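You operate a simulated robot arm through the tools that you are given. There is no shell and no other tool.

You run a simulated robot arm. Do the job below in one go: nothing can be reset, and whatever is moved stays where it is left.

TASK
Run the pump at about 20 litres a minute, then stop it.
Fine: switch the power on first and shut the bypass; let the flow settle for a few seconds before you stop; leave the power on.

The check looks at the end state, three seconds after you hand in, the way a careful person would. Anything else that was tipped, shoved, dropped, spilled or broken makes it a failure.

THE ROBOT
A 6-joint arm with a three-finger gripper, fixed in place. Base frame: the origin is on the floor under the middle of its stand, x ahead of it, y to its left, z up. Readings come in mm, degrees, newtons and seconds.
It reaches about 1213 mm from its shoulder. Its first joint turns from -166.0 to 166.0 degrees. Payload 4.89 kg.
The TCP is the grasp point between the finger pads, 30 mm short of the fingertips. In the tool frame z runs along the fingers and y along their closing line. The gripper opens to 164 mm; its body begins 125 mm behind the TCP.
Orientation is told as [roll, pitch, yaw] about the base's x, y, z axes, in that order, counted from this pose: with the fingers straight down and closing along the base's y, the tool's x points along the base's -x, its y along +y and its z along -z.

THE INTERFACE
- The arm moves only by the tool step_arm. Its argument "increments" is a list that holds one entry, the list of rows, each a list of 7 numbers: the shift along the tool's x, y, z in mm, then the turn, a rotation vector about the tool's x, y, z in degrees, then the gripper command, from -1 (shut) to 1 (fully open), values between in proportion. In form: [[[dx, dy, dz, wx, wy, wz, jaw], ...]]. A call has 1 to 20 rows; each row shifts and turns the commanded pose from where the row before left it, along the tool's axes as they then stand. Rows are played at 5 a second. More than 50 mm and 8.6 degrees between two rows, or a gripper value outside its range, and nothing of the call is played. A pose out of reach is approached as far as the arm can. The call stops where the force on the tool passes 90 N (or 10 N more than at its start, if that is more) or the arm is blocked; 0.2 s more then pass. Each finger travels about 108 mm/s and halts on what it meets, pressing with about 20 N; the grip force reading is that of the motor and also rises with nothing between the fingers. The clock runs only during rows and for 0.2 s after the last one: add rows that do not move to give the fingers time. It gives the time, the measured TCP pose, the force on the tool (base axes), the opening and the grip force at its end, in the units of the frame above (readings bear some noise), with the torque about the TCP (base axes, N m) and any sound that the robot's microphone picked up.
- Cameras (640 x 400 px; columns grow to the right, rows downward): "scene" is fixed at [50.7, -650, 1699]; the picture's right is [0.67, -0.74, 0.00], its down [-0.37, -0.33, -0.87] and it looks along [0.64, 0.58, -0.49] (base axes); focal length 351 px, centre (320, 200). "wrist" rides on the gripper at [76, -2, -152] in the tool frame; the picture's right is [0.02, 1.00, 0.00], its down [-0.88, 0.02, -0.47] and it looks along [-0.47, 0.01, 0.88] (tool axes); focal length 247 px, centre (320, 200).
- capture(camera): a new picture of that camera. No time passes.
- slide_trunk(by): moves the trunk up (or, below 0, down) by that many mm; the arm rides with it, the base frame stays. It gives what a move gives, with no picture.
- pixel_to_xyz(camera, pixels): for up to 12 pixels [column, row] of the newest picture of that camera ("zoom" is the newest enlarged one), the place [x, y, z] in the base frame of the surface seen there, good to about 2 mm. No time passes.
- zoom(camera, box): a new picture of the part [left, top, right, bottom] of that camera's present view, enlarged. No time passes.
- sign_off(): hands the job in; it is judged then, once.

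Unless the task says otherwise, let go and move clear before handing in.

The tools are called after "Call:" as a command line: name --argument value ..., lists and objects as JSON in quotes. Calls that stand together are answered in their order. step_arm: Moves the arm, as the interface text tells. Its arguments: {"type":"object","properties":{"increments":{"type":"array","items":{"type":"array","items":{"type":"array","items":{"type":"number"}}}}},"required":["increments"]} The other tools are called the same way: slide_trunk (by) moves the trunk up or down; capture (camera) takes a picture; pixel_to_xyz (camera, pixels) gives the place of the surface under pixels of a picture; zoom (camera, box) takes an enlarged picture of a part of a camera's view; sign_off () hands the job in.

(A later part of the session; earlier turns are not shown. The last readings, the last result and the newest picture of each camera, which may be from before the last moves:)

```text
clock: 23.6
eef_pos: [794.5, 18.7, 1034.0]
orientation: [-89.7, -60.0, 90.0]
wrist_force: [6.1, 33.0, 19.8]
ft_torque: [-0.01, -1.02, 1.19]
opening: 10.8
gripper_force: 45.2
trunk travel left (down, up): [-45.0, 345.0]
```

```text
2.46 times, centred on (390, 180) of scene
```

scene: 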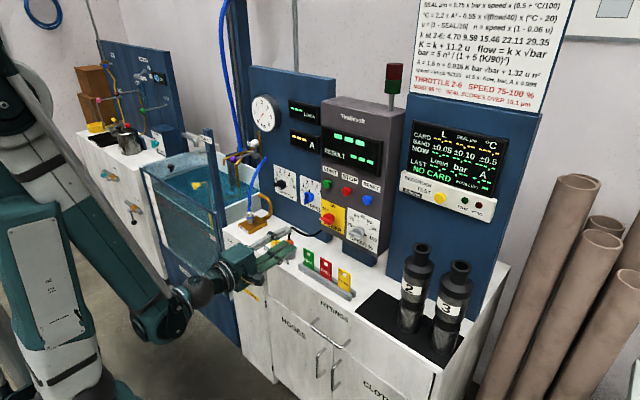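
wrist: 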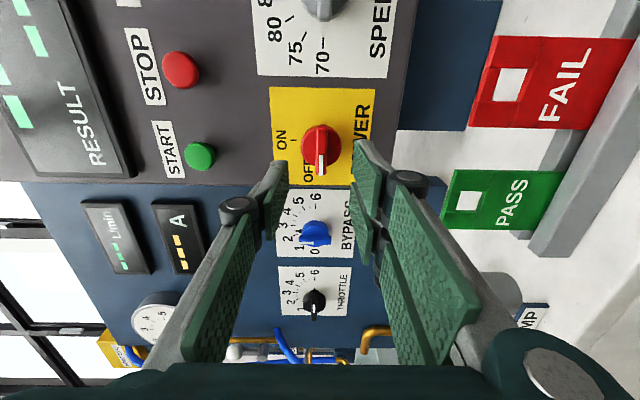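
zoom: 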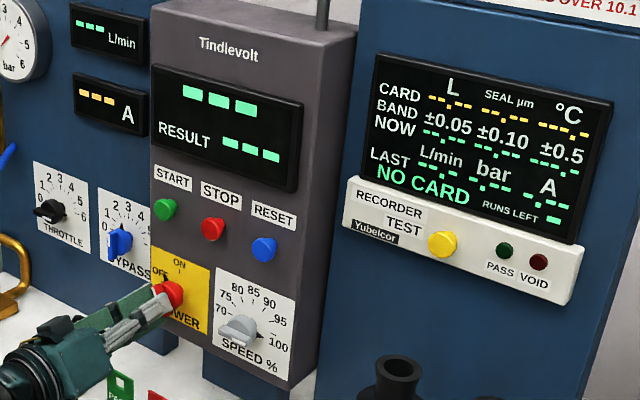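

At 60° turned the displays still show dashes; I'll turn the remaining 30° to bring the mark to ON.

Call:
step_arm --increments '[[[0, 0, 0, 0, 0, 7.5, -1], [0, 0, 0, 0, 0, 7.5, -1], [0, 0, 0, 0, 0, 7.5, -1], [0, 0, 0, 0, 0, 7.5, -1], [0, 0, 0, 0, 0, 0, -1]]]'

Call:
zoom --camera "scene" --box '[260, 100, 520, 260]'

Call:
capture --camera "wrist"

```text
clock: 24.8
eef_pos: [793.4, 20.7, 1033.1]
orientation: [-2.2, -89.8, 2.2]
wrist_force: [-8.2, 47.5, -24.8]
ft_torque: [-0.09, 0.5, 1.19]
opening: 10.6
gripper_force: 45.2
trunk travel left (down, up): [-45.0, 345.0]
```

```text
2.46 times, centred on (390, 180) of scene
```

zoom: 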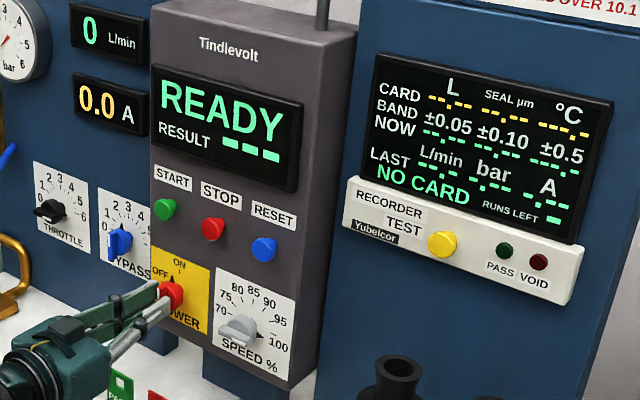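

```text
taken
```

wrist: 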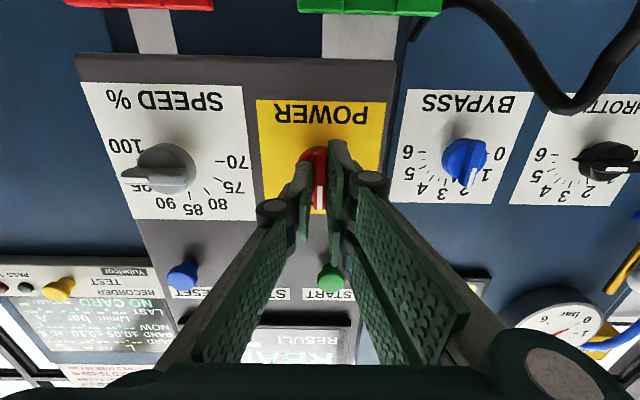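

Power is on: the panel reads READY with 0 L/min and 0.0 A. I'll let go of the knob and back straight out to x≈700.

Call:
step_arm --increments '[[[0, 0, 0, 0, 0, 0, -0.6], [0, 0, 0, 0, 0, 0, -0.6], [0, 0, 0, 0, 0, 0, -0.6], [0, 0, -25, 0, 0, 0, -0.6], [0, 0, -35, 0, 0, 0, -0.6], [0, 0, -35, 0, 0, 0, -0.6], [0, 0, 0, 0, 0, 0, -0.6]]]'

Call:
zoom --camera "scene" --box '[260, 130, 400, 260]'

Call:
capture --camera "wrist"

```text
clock: 26.4
eef_pos: [700.8, 17.6, 1037.6]
orientation: [1.2, -89.7, -1.3]
wrist_force: [1.3, -0.3, -0.5]
ft_torque: [-0.01, -0.06, -0.02]
opening: 32.8
gripper_force: 0.1
trunk travel left (down, up): [-45.0, 345.0]
```

```text
3.08 times, centred on (330, 195) of scene
```

zoom: 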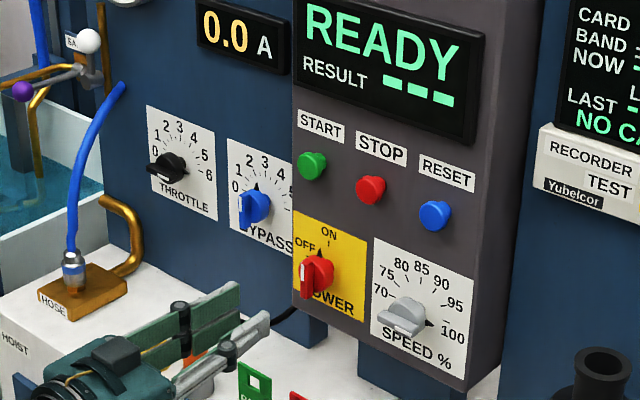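

```text
taken
```

wrist: 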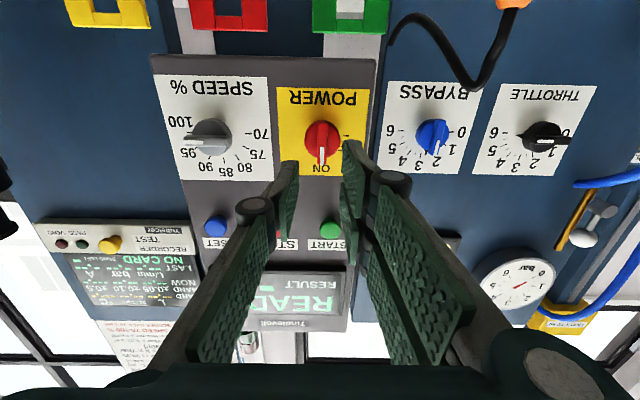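

The POWER mark stays at ON after release. I'll zoom on the bypass and throttle dials for their exact pointers and centres.

Call:
zoom --camera "wrist" --box '[370, 70, 610, 190]'

Call:
pixel_to_xyz --camera "zoom" --pixels '[[162, 196], [156, 160], [152, 140], [130, 165], [186, 165], [45, 30], [295, 45], [35, 268], [265, 285], [150, 235]]'

```text
2.67 times, centred on (490, 130) of wrist
```

zoom: 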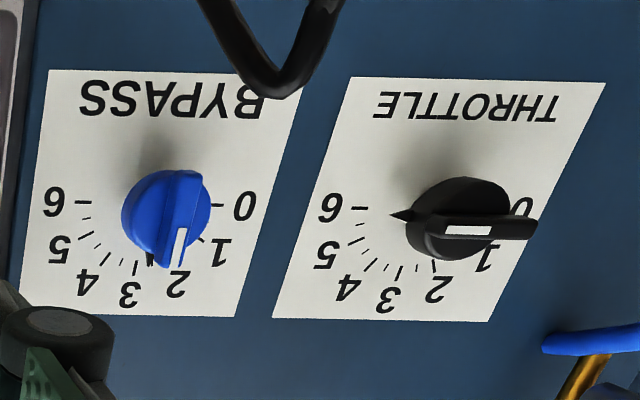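

```text
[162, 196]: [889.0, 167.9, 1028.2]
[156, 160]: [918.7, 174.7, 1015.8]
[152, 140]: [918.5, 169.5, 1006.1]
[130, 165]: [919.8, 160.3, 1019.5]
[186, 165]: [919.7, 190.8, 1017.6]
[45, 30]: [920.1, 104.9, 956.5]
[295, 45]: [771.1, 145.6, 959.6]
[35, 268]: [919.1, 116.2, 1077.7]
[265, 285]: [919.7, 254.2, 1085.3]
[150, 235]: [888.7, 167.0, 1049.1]
```

The throttle's black pointer is at 6 and the bypass's at 3. I'll move sideways at x≈700 to line up with the bypass (y≈168).

Call:
step_arm --increments '[[[0, 37.5, 0, 0, 0, 0, -0.6], [0, 37.5, 0, 0, 0, 0, -0.6], [0, 37.5, 0, 0, 0, 0, -0.6], [0, 37.5, 0, 0, 0, 0, -0.6], [0, 0, 0, 0, 0, 0, -0.6]]]'

Call:
capture --camera "wrist"

Call:
zoom --camera "wrist" --box '[260, 60, 420, 180]'

```text
clock: 27.6
eef_pos: [700.1, 170.6, 1032.6]
orientation: [8.9, -89.8, -8.8]
wrist_force: [0.2, -0.6, 0.3]
ft_torque: [0.0, 0.01, 0.1]
opening: 32.7
gripper_force: 0.1
trunk travel left (down, up): [-45.0, 345.0]
```

```text
taken
```

wrist: 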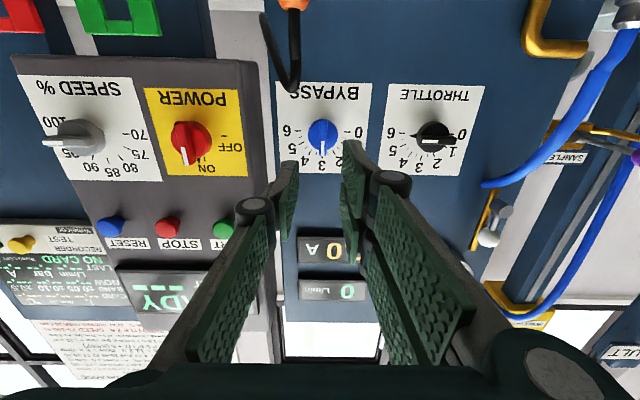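

```text
3.33 times, centred on (340, 120) of wrist
```

zoom: 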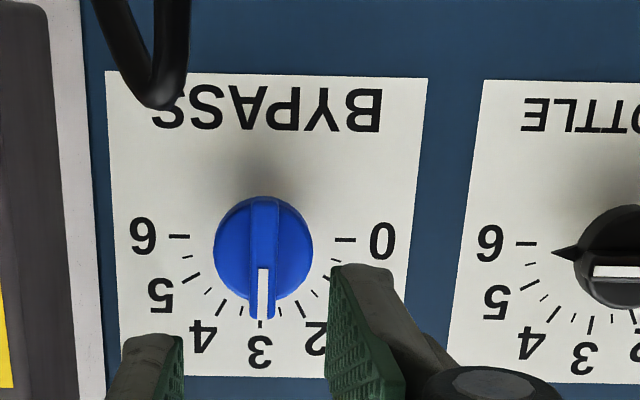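

The bypass is framed at zoom (263, 250) with the bar upright. I'll measure its bar, sides and the 0 and 6 ticks.

Call:
pixel_to_xyz --camera "zoom" --pixels '[[263, 310], [263, 280], [263, 245], [263, 205], [225, 250], [302, 250], [252, 260], [275, 260], [346, 240], [180, 237], [260, 325]]'

Call:
zoom --camera "scene" --box '[220, 150, 360, 280]'

```text
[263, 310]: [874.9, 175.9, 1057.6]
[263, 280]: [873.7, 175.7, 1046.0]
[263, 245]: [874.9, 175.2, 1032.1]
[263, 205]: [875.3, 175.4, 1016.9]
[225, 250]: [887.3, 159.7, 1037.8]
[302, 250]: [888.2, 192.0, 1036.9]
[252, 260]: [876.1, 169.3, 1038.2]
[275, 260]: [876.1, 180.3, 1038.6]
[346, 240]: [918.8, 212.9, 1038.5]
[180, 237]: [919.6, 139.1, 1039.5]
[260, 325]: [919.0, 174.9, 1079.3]
```

```text
3.08 times, centred on (290, 215) of scene
```

zoom: 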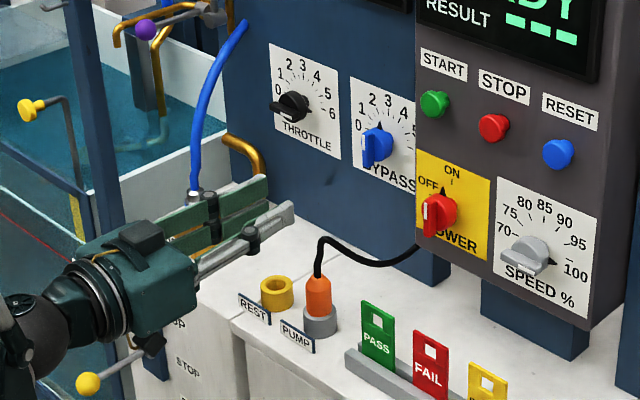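

The bypass axis is at y≈175.6, z≈1038, with the bar front at x≈875 and disc face at ≈888. The pose readings are noisy, so I'll take a few still readings to average.

Call:
step_arm --increments '[[[0, 0, 0, 0, 0, 0, -0.6]]]'

Call:
step_arm --increments '[[[0, 0, 0, 0, 0, 0, -0.6]]]'

Call:
step_arm --increments '[[[0, 0, 0, 0, 0, 0, -0.6]]]'

Call:
step_arm --increments '[[[0, 0, 0, 0, 0, 0, -0.6]]]'

```text
clock: 28.0
eef_pos: [700.8, 170.5, 1032.9]
orientation: [5.8, -89.8, -5.7]
wrist_force: [-0.2, 0.5, 0.0]
ft_torque: [0.02, -0.02, 0.01]
opening: 32.7
gripper_force: 0.0
trunk travel left (down, up): [-45.0, 345.0]
```

```text
clock: 28.4
eef_pos: [700.2, 170.7, 1031.9]
orientation: [5.6, -89.8, -5.6]
wrist_force: [-0.4, -0.2, 0.0]
ft_torque: [-0.04, 0.02, 0.03]
opening: 32.6
gripper_force: 0.1
trunk travel left (down, up): [-45.0, 345.0]
```

```text
clock: 28.8
eef_pos: [700.5, 171.6, 1033.7]
orientation: [5.7, -89.8, -5.8]
wrist_force: [0.2, -0.5, 0.7]
ft_torque: [0.02, -0.03, -0.04]
opening: 33.0
gripper_force: 0.2
trunk travel left (down, up): [-45.0, 345.0]
```

```text
clock: 29.2
eef_pos: [700.2, 171.3, 1032.8]
orientation: [5.8, -89.8, -5.7]
wrist_force: [0.0, 0.6, 0.3]
ft_torque: [0.04, 0.01, -0.02]
opening: 32.9
gripper_force: 0.0
trunk travel left (down, up): [-45.0, 345.0]
```

The average is (700.4, 170.9, 1032.8), so I need +4.7 in y and +5.2 in z. I'll approach first to x≈800 and check the clearance to the cable.

Call:
step_arm --increments '[[[-5.2, 4.7, 25, 0, 0, 0, -0.6], [0, 0, 25, 0, 0, 0, -0.6], [0, 0, 25, 0, 0, 0, -0.6], [0, 0, 25, 0, 0, 0, -0.6], [0, 0, 0, 0, 0, 0, -0.6]]]'

Call:
capture --camera "wrist"

Call:
zoom --camera "scene" --box '[220, 150, 360, 280]'

```text
clock: 30.4
eef_pos: [800.3, 174.3, 1037.3]
orientation: [5.1, -89.8, -5.1]
wrist_force: [-0.4, 0.4, -0.1]
ft_torque: [0.0, 0.03, -0.03]
opening: 32.7
gripper_force: 0.1
trunk travel left (down, up): [-45.0, 345.0]
```

```text
taken
```

wrist: 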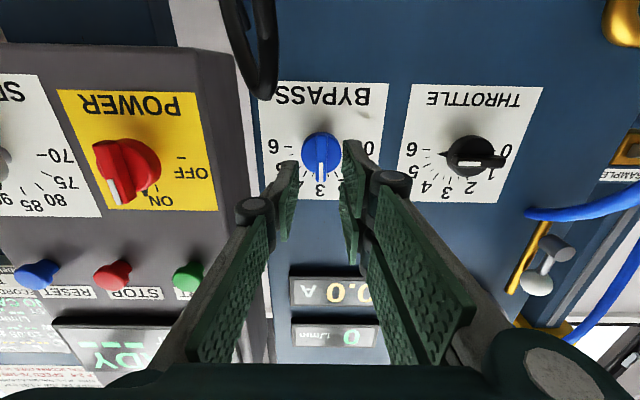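

```text
3.08 times, centred on (290, 215) of scene
```

zoom: 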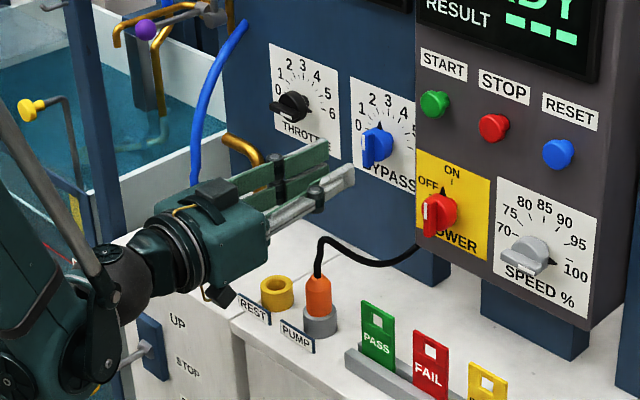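

The bar at (322, 160) is centred between the fingertips and the camera box stays clear of plug and cable. I'll go the last 54 mm and close on the bar.

Call:
step_arm --increments '[[[0, 0.8, 20, 0, 0, 0, -0.6], [0, 0, 20, 0, 0, 0, -0.6], [0, 0, 14, 0, 0, 0, -0.6], [0, 0, 0, 0, 0, 0, -0.6], [0, 0, 0, 0, 0, 0, -0.8], [0, 0, 0, 0, 0, 0, -1], [0, 0, 0, 0, 0, 0, -1], [0, 0, 0, 0, 0, 0, -1]]]'

Call:
capture --camera "wrist"

Call:
zoom --camera "scene" --box '[220, 150, 360, 280]'

```text
clock: 32.2
eef_pos: [855.3, 174.7, 1039.0]
orientation: [-9.1, -89.8, 9.3]
wrist_force: [11.7, 21.1, 11.4]
ft_torque: [0.04, -0.27, 0.59]
opening: 10.7
gripper_force: 45.6
trunk travel left (down, up): [-45.0, 345.0]
```

```text
taken
```

wrist: 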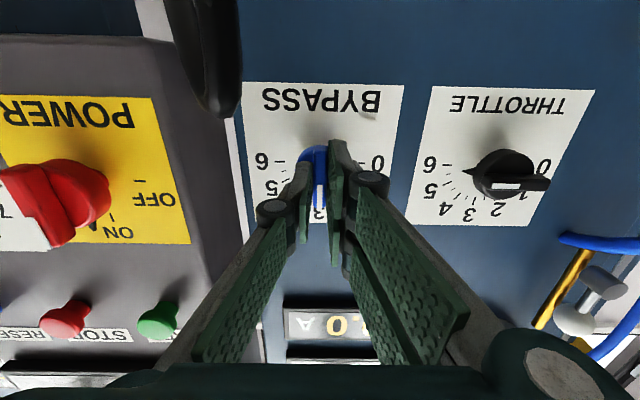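

```text
3.08 times, centred on (290, 215) of scene
```

zoom: 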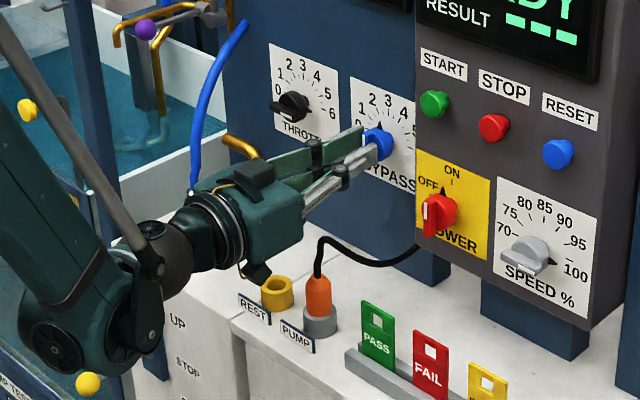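

The bar is gripped with only ≈21 N of side load. I'll turn the bypass counter-clockwise (tool z −) by 45° first, then check.

Call:
step_arm --increments '[[[0, 0, 0, 0, 0, -5, -1], [0, 0, 0, 0, 0, -8, -1], [0, 0, 0, 0, 0, -8, -1], [0, 0, 0, 0, 0, -8, -1], [0, 0, 0, 0, 0, -8, -1], [0, 0, 0, 0, 0, -8, -1], [0, 0, 0, 0, 0, 0, -1]]]'

Call:
capture --camera "wrist"

Call:
zoom --camera "scene" --box '[220, 150, 360, 280]'

```text
clock: 33.8
eef_pos: [854.1, 174.5, 1038.3]
orientation: [-89.8, -44.9, 89.7]
wrist_force: [24.6, 23.6, 16.5]
ft_torque: [-0.03, -0.36, 0.55]
opening: 10.8
gripper_force: 45.2
trunk travel left (down, up): [-45.0, 345.0]
```

```text
taken
```

wrist: 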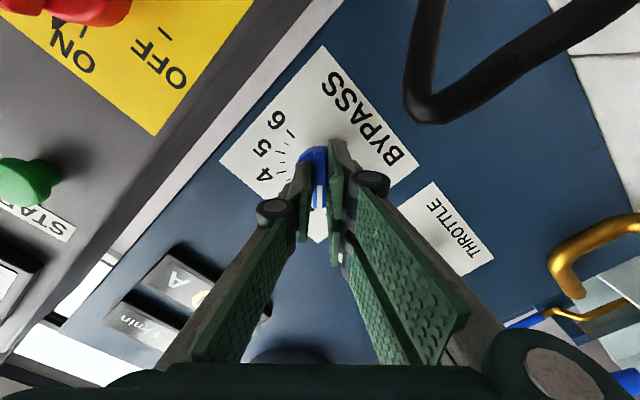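

```text
3.08 times, centred on (290, 215) of scene
```

zoom: 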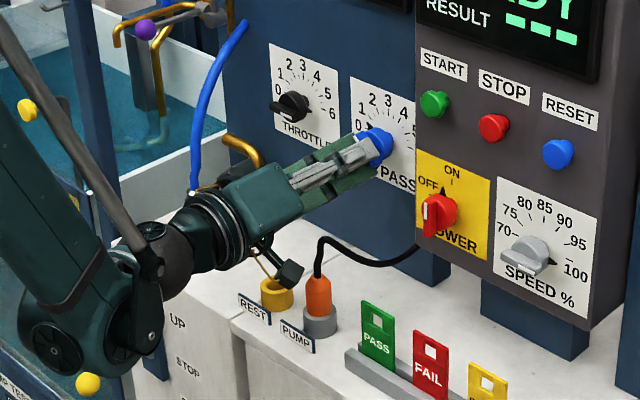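

The bypass follows smoothly and the camera box is rising away from the plug. I'll turn the other 45° to bring the pointer to 0.

Call:
step_arm --increments '[[[0, 0, 0, 0, 0, -8, -1], [0, 0, 0, 0, 0, -8, -1], [0, 0, 0, 0, 0, -8, -1], [0, 0, 0, 0, 0, -8, -1], [0, 0, 0, 0, 0, -8, -1], [0, 0, 0, 0, 0, -5, -1], [0, 0, 0, 0, 0, 0, -1]]]'

Call:
capture --camera "wrist"

Call:
zoom --camera "scene" --box '[250, 150, 370, 250]'

```text
clock: 35.4
eef_pos: [853.7, 172.6, 1039.3]
orientation: [-89.8, 0.2, 90.0]
wrist_force: [22.8, 2.2, 18.3]
ft_torque: [0.08, -0.41, -0.19]
opening: 10.5
gripper_force: 44.8
trunk travel left (down, up): [-45.0, 345.0]
```

```text
taken
```

wrist: 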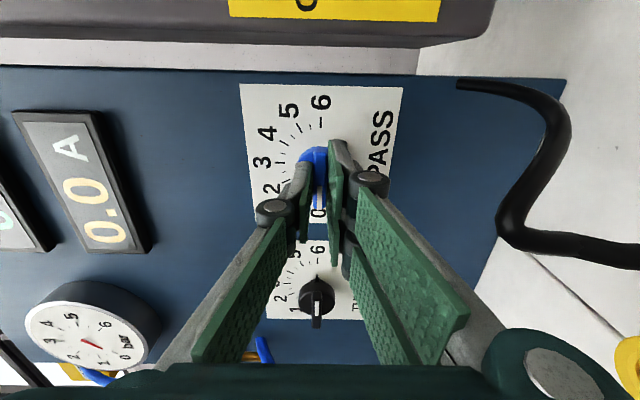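

```text
4.00 times, centred on (310, 200) of scene
```

zoom: 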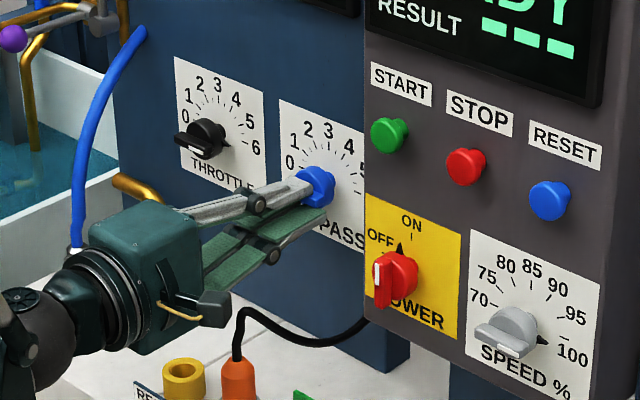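

The wrist roll is at a full -90° and the bar should now be at 0. I'll let go, back off 70 mm and check the pointer.

Call:
step_arm --increments '[[[0, 0, 0, 0, 0, 0, -0.6], [0, 0, 0, 0, 0, 0, -0.6], [0, 0, 0, 0, 0, 0, -0.6], [0, 0, -20, 0, 0, 0, -0.6], [0, 0, -30, 0, 0, 0, -0.6], [0, 0, -40, 0, 0, 0, -0.6], [0, 0, 0, 0, 0, 0, -0.6]]]'

Call:
capture --camera "wrist"

Call:
zoom --camera "wrist" --box '[240, 80, 400, 200]'

Call:
zoom --camera "scene" --box '[270, 160, 350, 230]'

```text
clock: 37.0
eef_pos: [763.9, 172.9, 1041.0]
orientation: [-89.8, 0.0, 90.0]
wrist_force: [1.1, 0.9, -0.4]
ft_torque: [-0.03, -0.04, 0.0]
opening: 32.6
gripper_force: 0.0
trunk travel left (down, up): [-45.0, 345.0]
```

```text
taken
```

wrist: 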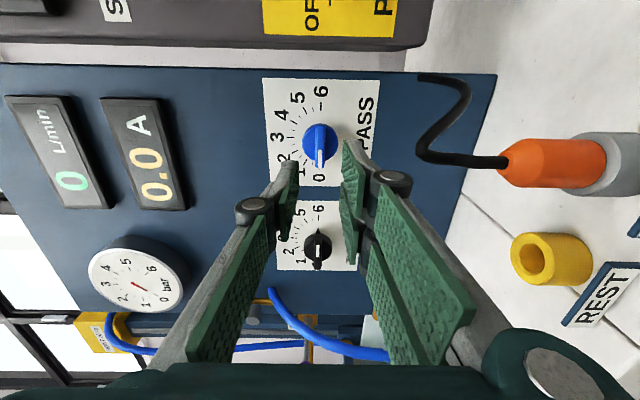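

```text
3.33 times, centred on (320, 140) of wrist
```

zoom: 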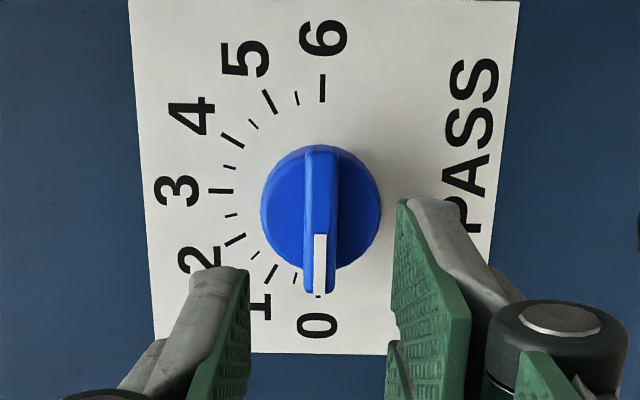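

```text
5.71 times, centred on (310, 195) of scene
```

zoom: 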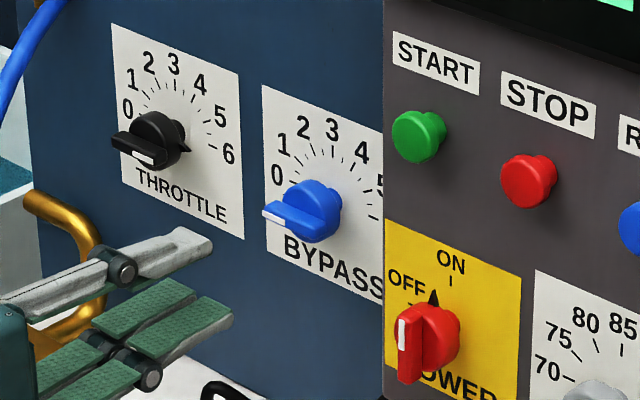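

The bypass bar lines up with its 0 tick at zoom (318, 295), so it is shut. Next is the throttle, so I'll measure its centre and the nearby blue hose and brass pipe.

Call:
pixel_to_xyz --camera "scene" --pixels '[[268, 160], [262, 168], [256, 180], [251, 195], [249, 210], [249, 222], [262, 197], [270, 204], [285, 184], [279, 186], [291, 180], [258, 226]]'

Call:
pixel_to_xyz --camera "wrist" --pixels '[[317, 258], [317, 240], [317, 228], [300, 330], [275, 300], [340, 347], [318, 265]]'

```text
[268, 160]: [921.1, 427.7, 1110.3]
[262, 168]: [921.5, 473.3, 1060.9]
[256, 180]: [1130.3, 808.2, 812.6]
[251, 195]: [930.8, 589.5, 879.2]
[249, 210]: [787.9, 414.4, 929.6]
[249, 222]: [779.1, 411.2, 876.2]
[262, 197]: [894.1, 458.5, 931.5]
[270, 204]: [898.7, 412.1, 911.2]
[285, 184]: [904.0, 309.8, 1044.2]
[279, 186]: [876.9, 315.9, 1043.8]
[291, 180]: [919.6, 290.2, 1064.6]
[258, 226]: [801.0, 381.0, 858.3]
```

```text
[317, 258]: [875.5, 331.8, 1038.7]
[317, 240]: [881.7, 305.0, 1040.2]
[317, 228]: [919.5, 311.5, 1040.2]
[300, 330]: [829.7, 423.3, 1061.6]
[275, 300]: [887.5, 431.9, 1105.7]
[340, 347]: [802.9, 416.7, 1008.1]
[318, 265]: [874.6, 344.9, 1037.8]
```

The hose stays at y≥405 near the throttle, leaving about 40 mm to the fingers. I'll retract slightly and slide across to y≈321 to face the throttle.

Call:
step_arm --increments '[[[0, 0, -24, 0, 0, 0, -0.6], [-36.5, 0, 0, 0, 0, 0, -0.6], [-36.5, 0, 0, 0, 0, 0, -0.6], [-36.5, 0, 0, 0, 0, 0, -0.6], [-36.5, 0, 0, 0, 0, 0, -0.6], [0, 0, 0, 0, 0, 0, -0.6]]]'

Call:
capture --camera "wrist"

Call:
zoom --camera "wrist" --box '[250, 60, 390, 180]'

Call:
zoom --camera "scene" --box '[210, 130, 350, 260]'

```text
clock: 38.4
eef_pos: [739.0, 317.5, 1040.8]
orientation: [-89.8, 0.0, 90.1]
wrist_force: [0.6, -0.5, -0.2]
ft_torque: [0.01, 0.01, 0.11]
opening: 33.0
gripper_force: 0.2
trunk travel left (down, up): [-45.0, 345.0]
```

```text
taken
```

wrist: 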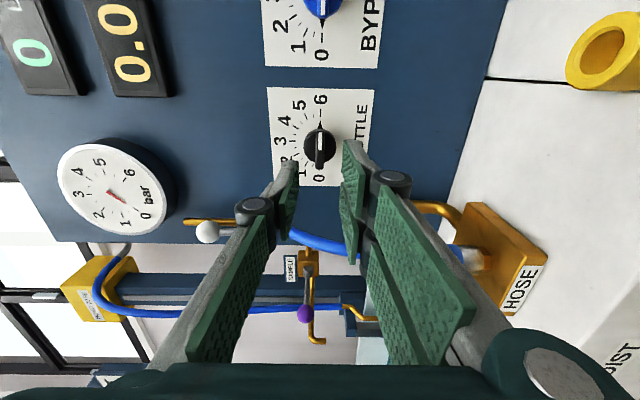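

```text
3.33 times, centred on (320, 120) of wrist
```

zoom: 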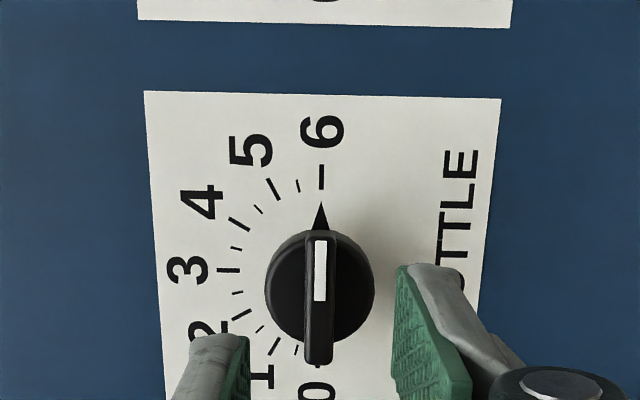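

```text
3.08 times, centred on (280, 195) of scene
```

zoom: 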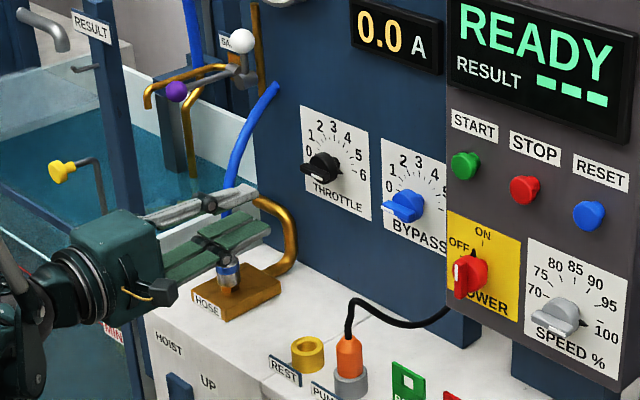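

The throttle bar is centred at zoom (319, 295) with its pointer at 6. I'll measure it and take still readings for the pose.

Call:
pixel_to_xyz --camera "zoom" --pixels '[[319, 355], [319, 330], [321, 270], [321, 242], [275, 285], [368, 285], [308, 310], [331, 310], [322, 177], [229, 269], [318, 367]]'

Call:
step_arm --increments '[[[0, 0, 0, 0, 0, 0, -0.6]]]'

Call:
step_arm --increments '[[[0, 0, 0, 0, 0, 0, -0.6]]]'

Call:
step_arm --increments '[[[0, 0, 0, 0, 0, 0, -0.6]]]'

```text
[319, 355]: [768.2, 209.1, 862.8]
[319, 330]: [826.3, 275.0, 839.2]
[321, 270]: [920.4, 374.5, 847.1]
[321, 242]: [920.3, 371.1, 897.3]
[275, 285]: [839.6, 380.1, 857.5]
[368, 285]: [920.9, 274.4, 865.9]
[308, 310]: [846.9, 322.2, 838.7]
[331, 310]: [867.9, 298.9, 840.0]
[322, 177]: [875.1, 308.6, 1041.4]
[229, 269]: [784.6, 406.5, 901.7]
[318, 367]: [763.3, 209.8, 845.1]
```

```text
clock: 38.8
eef_pos: [738.9, 316.5, 1040.7]
orientation: [-89.8, -0.1, 90.0]
wrist_force: [0.1, 0.0, 0.1]
ft_torque: [-0.01, 0.02, 0.03]
opening: 32.6
gripper_force: 0.0
trunk travel left (down, up): [-45.0, 345.0]
```

```text
clock: 39.2
eef_pos: [739.8, 319.3, 1042.6]
orientation: [-89.8, -0.1, 90.0]
wrist_force: [0.8, -0.3, -0.4]
ft_torque: [-0.01, 0.02, 0.02]
opening: 32.6
gripper_force: 0.1
trunk travel left (down, up): [-45.0, 345.0]
```

```text
clock: 39.6
eef_pos: [739.9, 316.8, 1039.8]
orientation: [-89.8, 0.0, 90.0]
wrist_force: [0.9, 0.1, -0.9]
ft_torque: [0.04, 0.02, 0.0]
opening: 33.2
gripper_force: 0.1
trunk travel left (down, up): [-45.0, 345.0]
```

That last zoom was of the scene, so those places don't count; I'll query the wrist picture directly.

Call:
capture --camera "wrist"

Call:
pixel_to_xyz --camera "wrist" --pixels '[[320, 166], [320, 150], [320, 140], [320, 133], [306.5, 145.5], [334.4, 145.5], [316.5, 153], [323.3, 153], [320.6, 113], [292.7, 140.7], [319.5, 168]]'

```text
taken
```

wrist: 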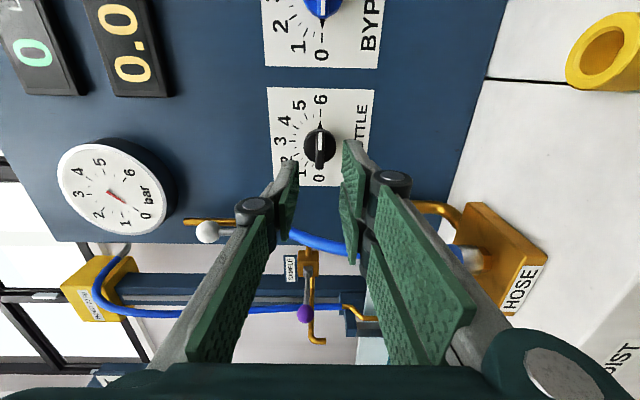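

```text
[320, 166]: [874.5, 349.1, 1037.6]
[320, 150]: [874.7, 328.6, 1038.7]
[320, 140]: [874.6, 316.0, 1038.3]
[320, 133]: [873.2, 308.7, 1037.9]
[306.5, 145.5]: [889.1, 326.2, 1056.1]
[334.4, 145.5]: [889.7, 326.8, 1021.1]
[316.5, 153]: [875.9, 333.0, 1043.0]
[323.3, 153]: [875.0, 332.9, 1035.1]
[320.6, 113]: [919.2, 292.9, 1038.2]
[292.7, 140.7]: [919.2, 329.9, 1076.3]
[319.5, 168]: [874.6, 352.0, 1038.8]
```

The throttle axis is at y≈330, z≈1038.5. I'll shift +12.5 in y and advance to x≈854, then close on the bar.

Call:
step_arm --increments '[[[-12.5, 0, 25, 0, 0, 0, -0.6], [0, 0, 25, 0, 0, 0, -0.6], [0, 0, 25, 0, 0, 0, -0.6], [0, 0, 20, 0, 0, 0, -0.6], [0, 0, 19, 0, 0, 0, -0.6], [0, 0, 0, 0, 0, 0, -0.6], [0, 0, 0, 0, 0, 0, -0.8], [0, 0, 0, 0, 0, 0, -1], [0, 0, 0, 0, 0, 0, -1], [0, 0, 0, 0, 0, 0, -1]]]'

Call:
capture --camera "wrist"

Call:
zoom --camera "scene" --box '[210, 130, 350, 260]'

```text
clock: 41.8
eef_pos: [853.6, 331.0, 1040.5]
orientation: [-89.8, 0.0, 90.0]
wrist_force: [-2.2, -2.0, -8.5]
ft_torque: [-0.03, 0.2, 0.3]
opening: 11.1
gripper_force: 45.1
trunk travel left (down, up): [-45.0, 345.0]
```

```text
taken
```

wrist: 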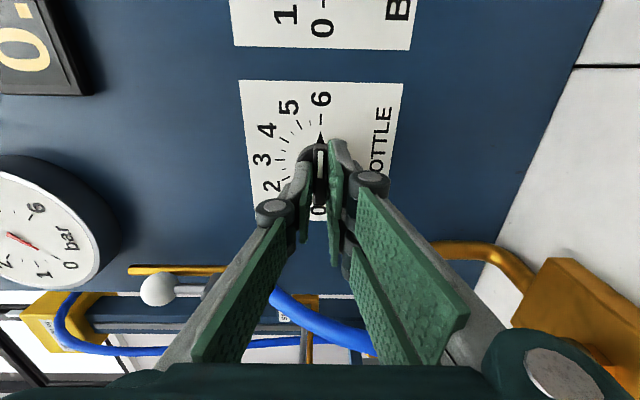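

```text
3.08 times, centred on (280, 195) of scene
```

zoom: 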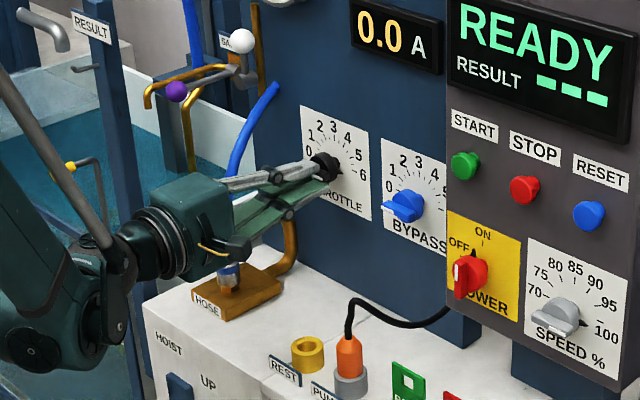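

The throttle bar is gripped nearly free of load (8.5 N). I'll check the forearm's distance from the hoist lever while turning the first 46° counter-clockwise.

Call:
pixel_to_xyz --camera "scene" --pixels '[[186, 240], [200, 220], [195, 255], [214, 275], [196, 186]]'

Call:
step_arm --increments '[[[0, 0, 0, 0, 0, -6, -1], [0, 0, 0, 0, 0, -8, -1], [0, 0, 0, 0, 0, -8, -1], [0, 0, 0, 0, 0, -8, -1], [0, 0, 0, 0, 0, -8, -1], [0, 0, 0, 0, 0, -8, -1], [0, 0, 0, 0, 0, 0, -1]]]'

Call:
capture --camera "wrist"

Call:
zoom --camera "scene" --box '[160, 130, 350, 290]'

```text
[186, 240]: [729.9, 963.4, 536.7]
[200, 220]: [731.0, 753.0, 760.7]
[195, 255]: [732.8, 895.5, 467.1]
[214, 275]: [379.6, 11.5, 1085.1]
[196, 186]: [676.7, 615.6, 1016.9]
```

```text
clock: 43.4
eef_pos: [853.2, 330.2, 1039.3]
orientation: [-89.9, 46.1, 90.1]
wrist_force: [-30.2, -14.8, -14.0]
ft_torque: [0.0, 0.19, -0.65]
opening: 11.1
gripper_force: 44.9
trunk travel left (down, up): [-45.0, 345.0]
```

```text
taken
```

wrist: 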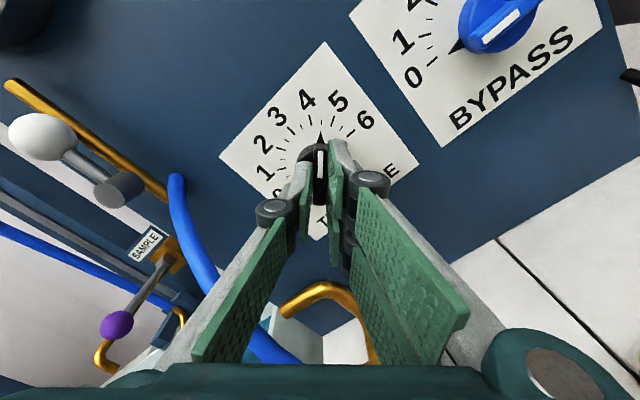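

```text
2.50 times, centred on (255, 210) of scene
```

zoom: 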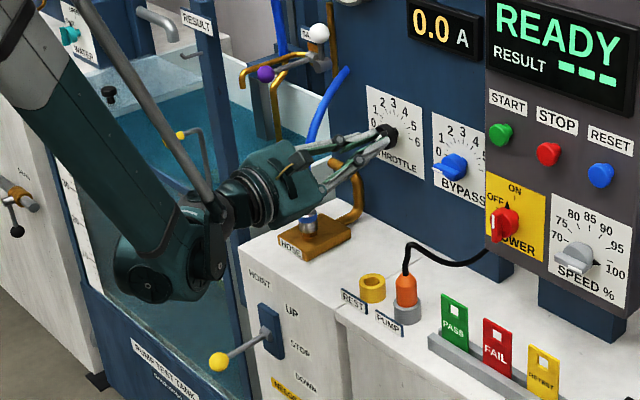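

The pointer now reads about 4.5 as expected for 46°, and the arm is well in front of the tank. I'll turn on another 40° to reach about 3.13.

Call:
step_arm --increments '[[[0, 0, 0, 0, 0, -8, -1], [0, 0, 0, 0, 0, -8, -1], [0, 0, 0, 0, 0, -8, -1], [0, 0, 0, 0, 0, -8, -1], [0, 0, 0, 0, 0, -8, -1], [0, 0, 0, 0, 0, 0, -1]]]'

Call:
capture --camera "wrist"

Call:
zoom --camera "wrist" --box '[240, 80, 400, 200]'

Call:
zoom --camera "scene" --box '[160, 130, 350, 290]'

```text
clock: 44.8
eef_pos: [852.7, 330.5, 1038.8]
orientation: [-87.7, 86.0, 92.4]
wrist_force: [-20.2, -27.9, -7.9]
ft_torque: [-0.03, 0.19, -0.79]
opening: 11.0
gripper_force: 45.1
trunk travel left (down, up): [-45.0, 345.0]
```

```text
taken
```

wrist: 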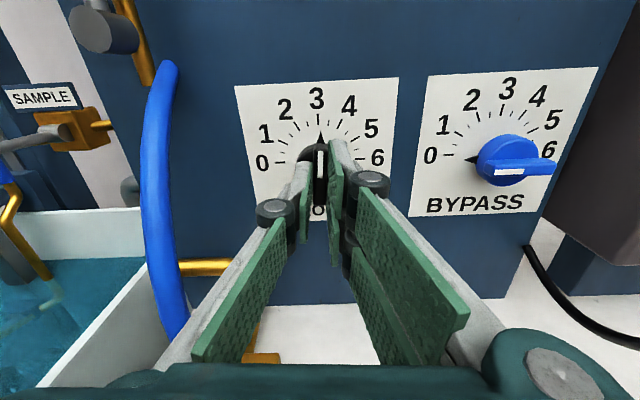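

```text
3.33 times, centred on (320, 140) of wrist
```

zoom: 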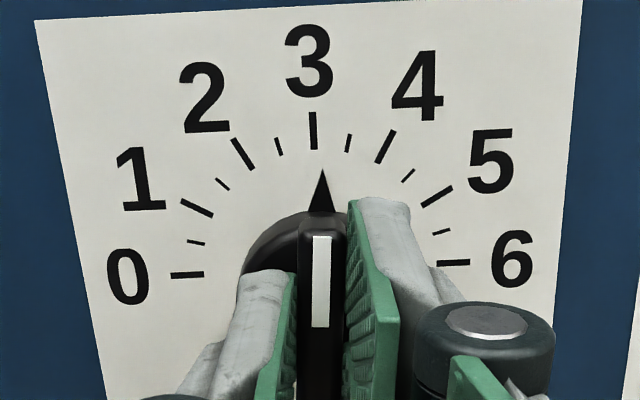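

```text
2.50 times, centred on (255, 210) of scene
```

zoom: 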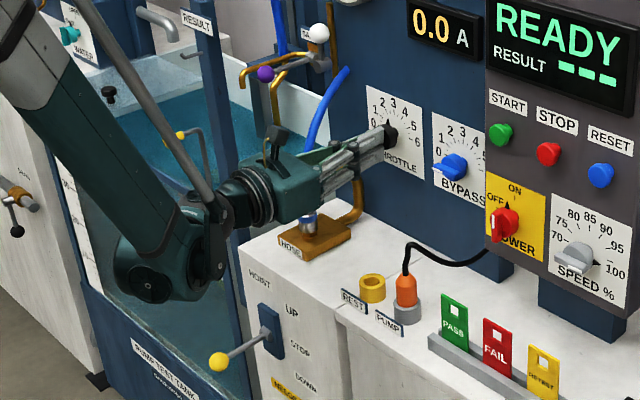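

The throttle pointer sits just right of 3 (tip at zoom (322, 172)), about 3.13, which the chart puts near 20 L/min at 100 % speed. I'll release it and back out, keeping this roll for any later trim.

Call:
step_arm --increments '[[[0, 0, 0, 0, 0, 0, -0.7], [0, 0, 0, 0, 0, 0, -0.7], [0, 0, 0, 0, 0, 0, -0.7], [0, 0, -20, 0, 0, 0, -0.7], [0, 0, -40, 0, 0, 0, -0.7], [0, 0, -50, 0, 0, 0, -0.8], [0, 0, 0, 0, 0, 0, -1], [0, 0, 0, 0, 0, 0, -1]]]'

Call:
capture --camera "wrist"

Call:
zoom --camera "wrist" --box '[240, 80, 400, 200]'

```text
clock: 46.6
eef_pos: [745.2, 330.9, 1039.9]
orientation: [-87.3, 86.1, 92.9]
wrist_force: [0.1, -0.2, -0.4]
ft_torque: [-0.01, 0.01, -0.02]
opening: 0.0
gripper_force: 20.1
trunk travel left (down, up): [-45.0, 345.0]
```

```text
taken
```

wrist: 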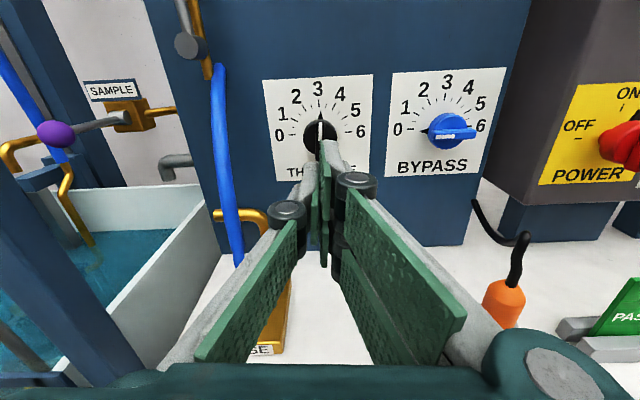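

```text
3.33 times, centred on (320, 140) of wrist
```

zoom: 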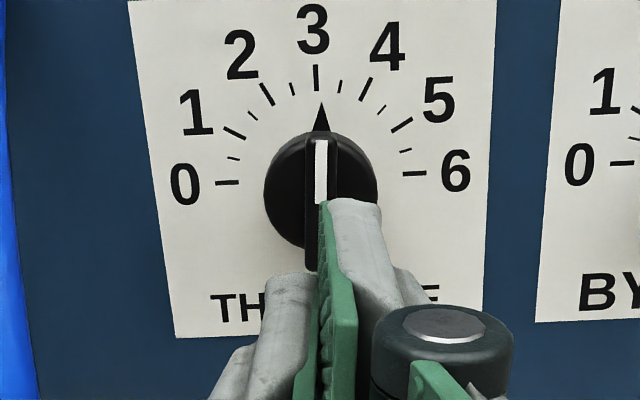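

The throttle stays at about 3.1 after release. I'll move across and up to stand before START at about (740, 33, 1167) with the fingers shut.

Call:
step_arm --increments '[[[21.2, 41.1, 0, 0, 0, 0, -1], [21.2, 41.1, 0, 0, 0, 0, -1], [21.2, 41.1, 0, 0, 0, 0, -1], [21.2, 41.1, 0, 0, 0, 0, -1], [21.2, 41.1, 0, 0, 0, 0, -1], [21.2, 41.1, 0, 0, 0, 0, -1], [21.2, 41.1, 0, 0, 0, 0, -1], [0, 0, 0, 0, 0, 0, -1]]]'

Call:
capture --camera "wrist"

Call:
step_arm --increments '[[[0, 0, 0, 0, 0, 0, -1]]]'

Call:
step_arm --increments '[[[0, 0, 0, 0, 0, 0, -1]]]'

Call:
zoom --camera "scene" --box '[240, 90, 420, 270]'

```text
clock: 48.4
eef_pos: [743.1, 33.2, 1165.9]
orientation: [-87.3, 86.1, 92.9]
wrist_force: [-0.3, 1.2, 0.1]
ft_torque: [-0.01, -0.02, -0.11]
opening: 0.1
gripper_force: 20.2
trunk travel left (down, up): [-45.0, 345.0]
```

```text
taken
```

wrist: 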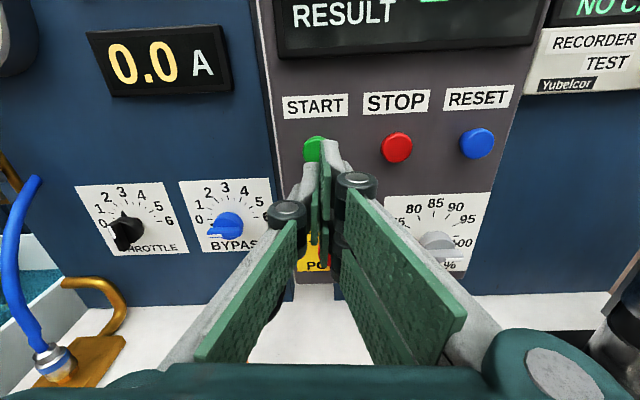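

```text
clock: 48.8
eef_pos: [744.4, 33.5, 1166.0]
orientation: [-87.4, 86.0, 92.7]
wrist_force: [0.1, 0.2, 0.3]
ft_torque: [0.01, -0.01, 0.0]
opening: 0.1
gripper_force: 20.0
trunk travel left (down, up): [-45.0, 345.0]
```

```text
clock: 49.2
eef_pos: [743.3, 33.6, 1166.0]
orientation: [-87.2, 86.0, 92.8]
wrist_force: [-0.9, -0.1, 0.6]
ft_torque: [0.02, -0.02, -0.01]
opening: 0.0
gripper_force: 19.4
trunk travel left (down, up): [-45.0, 345.0]
```

```text
2.22 times, centred on (330, 180) of scene
```

zoom: 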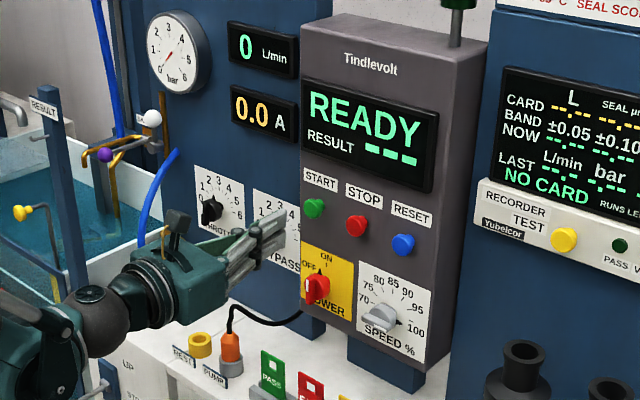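

I'm in front of START at (743, 33, 1166), with the button top peeking at pixel (314, 148). I'll check the exact places of START and STOP before pressing.

Call:
pixel_to_xyz --camera "wrist" --pixels '[[314, 140], [310, 150], [316, 155], [396, 147], [386, 147], [406, 147], [396, 137], [396, 158], [330, 150], [477, 143]]'

Call:
pixel_to_xyz --camera "zoom" --pixels '[[313, 209], [313, 203], [313, 215], [356, 226], [320, 209], [307, 209]]'

```text
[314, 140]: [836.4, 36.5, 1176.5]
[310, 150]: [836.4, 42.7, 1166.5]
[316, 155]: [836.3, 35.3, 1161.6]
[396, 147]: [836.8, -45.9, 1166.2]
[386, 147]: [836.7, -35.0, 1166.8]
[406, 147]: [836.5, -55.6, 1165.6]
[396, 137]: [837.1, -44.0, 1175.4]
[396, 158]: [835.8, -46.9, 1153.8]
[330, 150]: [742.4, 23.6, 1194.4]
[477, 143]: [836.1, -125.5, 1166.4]
```

```text
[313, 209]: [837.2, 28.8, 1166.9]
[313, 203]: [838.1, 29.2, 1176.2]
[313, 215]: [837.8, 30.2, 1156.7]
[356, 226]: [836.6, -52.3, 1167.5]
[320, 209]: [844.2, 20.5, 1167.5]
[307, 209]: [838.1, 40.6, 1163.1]
```

START is centred at (34, 1166) with its face at x≈837. I'll advance to just short of it, then press in small steps and back off.

Call:
step_arm --increments '[[[0, 0, 20, 0, 0, 0, -1], [0, 0, 20, 0, 0, 0, -1], [0, 0, 18, 0, 0, 0, -1], [0, 0, 3, 0, 0, 0, -1], [0, 0, 2, 0, 0, 0, -1], [0, 0, 0, 0, 0, 0, -1]]]'

Call:
zoom --camera "scene" --box '[260, 90, 400, 230]'

Call:
capture --camera "wrist"

```text
clock: 50.6
eef_pos: [806.3, 34.0, 1167.8]
orientation: [-87.3, 86.0, 92.8]
wrist_force: [0.2, 1.0, -0.5]
ft_torque: [0.03, -0.01, 0.01]
opening: 0.0
gripper_force: 20.0
trunk travel left (down, up): [-45.0, 345.0]
```

```text
2.86 times, centred on (330, 160) of scene
```

zoom: 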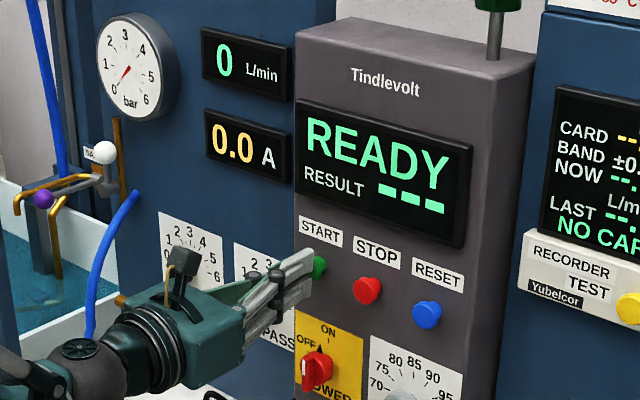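

```text
taken
```

wrist: 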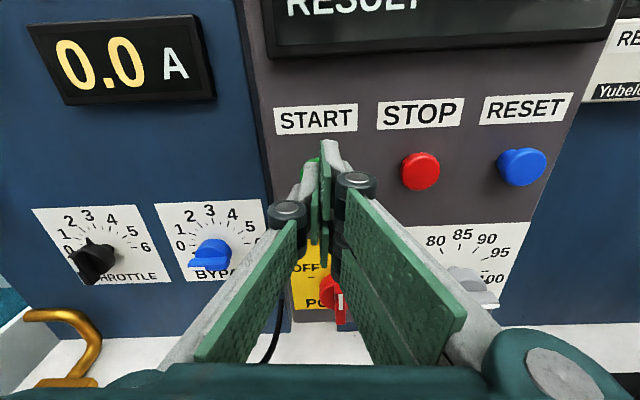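

The tips are just short of the green button with no contact force yet. I'll press forward in 2 mm steps.

Call:
step_arm --increments '[[[0, 0, 2, 0, 0, 0, -1], [0, 0, 2, 0, 0, 0, -1], [0, 0, 2, 0, 0, 0, -1], [0, 0, 0, 0, 0, 0, -1]]]'

Call:
zoom --camera "scene" --box '[260, 90, 400, 230]'

```text
clock: 51.6
eef_pos: [814.0, 33.6, 1168.1]
orientation: [-87.3, 86.1, 92.8]
wrist_force: [-1.1, 0.2, -0.1]
ft_torque: [0.01, 0.01, 0.01]
opening: 0.0
gripper_force: 20.2
trunk travel left (down, up): [-45.0, 345.0]
```

```text
2.86 times, centred on (330, 160) of scene
```

zoom: 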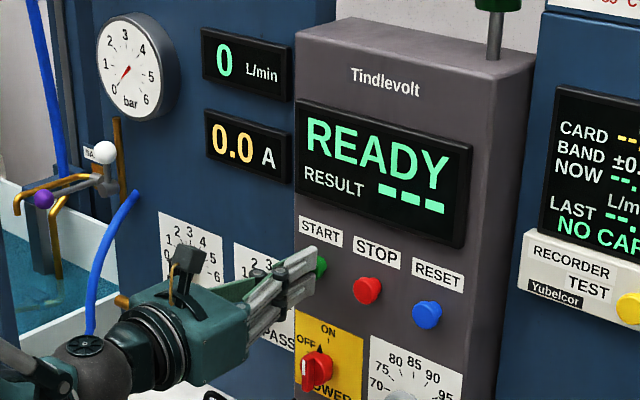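

There is still no contact at x≈813, so the shut tips reach less than 30 mm; I'll keep stepping forward.

Call:
step_arm --increments '[[[0, 0, 2, 0, 0, 0, -1], [0, 0, 2, 0, 0, 0, -1], [0, 0, 2, 0, 0, 0, -1], [0, 0, 0, 0, 0, 0, -1]]]'

Call:
zoom --camera "scene" --box '[260, 90, 400, 230]'

```text
clock: 52.6
eef_pos: [817.9, 34.8, 1168.2]
orientation: [-87.3, 85.9, 92.8]
wrist_force: [-4.7, -0.2, -1.4]
ft_torque: [0.01, 0.06, 0.01]
opening: 5.9
gripper_force: 45.1
trunk travel left (down, up): [-45.0, 345.0]
heard: click
```

```text
2.86 times, centred on (330, 160) of scene
```

zoom: 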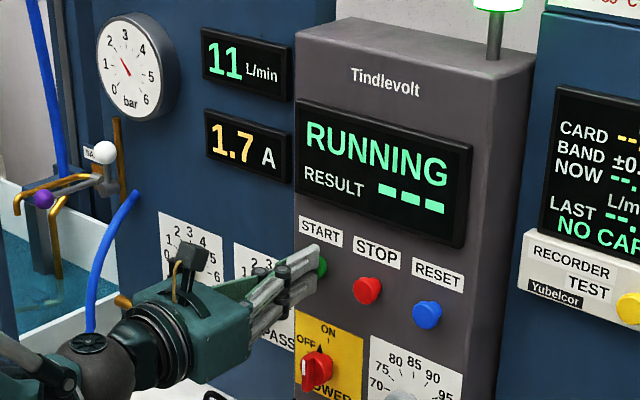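

A click was heard and the panel shows RUNNING, with flow at 11 L/min and rising. I'll back off and let it settle for a few seconds.

Call:
step_arm --increments '[[[0, 0, -8, 0, 0, 0, -1], [0, 0, -20, 0, 0, 0, -1], [0, 0, -20, 0, 0, 0, -1], [0, 0, 0, 0, 0, 0, -1], [0, 0, 0, 0, 0, 0, -1], [0, 0, 0, 0, 0, 0, -1], [0, 0, 0, 0, 0, 0, -1], [0, 0, 0, 0, 0, 0, -1], [0, 0, 0, 0, 0, 0, -1], [0, 0, 0, 0, 0, 0, -1], [0, 0, 0, 0, 0, 0, -1], [0, 0, 0, 0, 0, 0, -1], [0, 0, 0, 0, 0, 0, -1], [0, 0, 0, 0, 0, 0, -1], [0, 0, 0, 0, 0, 0, -1], [0, 0, 0, 0, 0, 0, -1], [0, 0, 0, 0, 0, 0, -1], [0, 0, 0, 0, 0, 0, -1]]]'

Call:
zoom --camera "scene" --box '[260, 90, 400, 230]'

Call:
zoom --camera "scene" --box '[380, 110, 520, 230]'

```text
clock: 56.4
eef_pos: [767.7, 34.2, 1166.7]
orientation: [-87.3, 85.9, 92.9]
wrist_force: [-0.8, -0.6, 0.2]
ft_torque: [0.01, -0.01, 0.02]
opening: 0.0
gripper_force: 45.2
trunk travel left (down, up): [-45.0, 345.0]
```

```text
2.86 times, centred on (330, 160) of scene
```

zoom: 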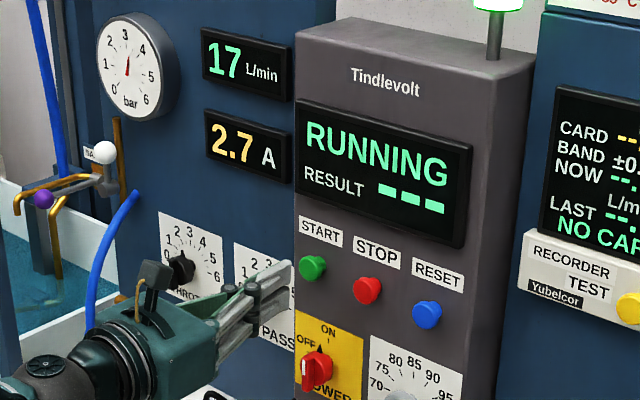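

```text
3.33 times, centred on (450, 170) of scene
```

zoom: 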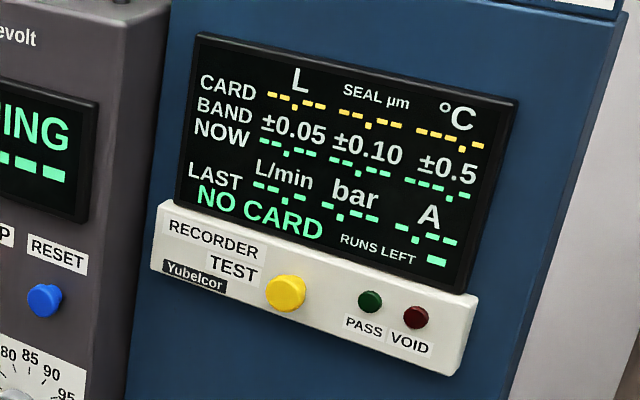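

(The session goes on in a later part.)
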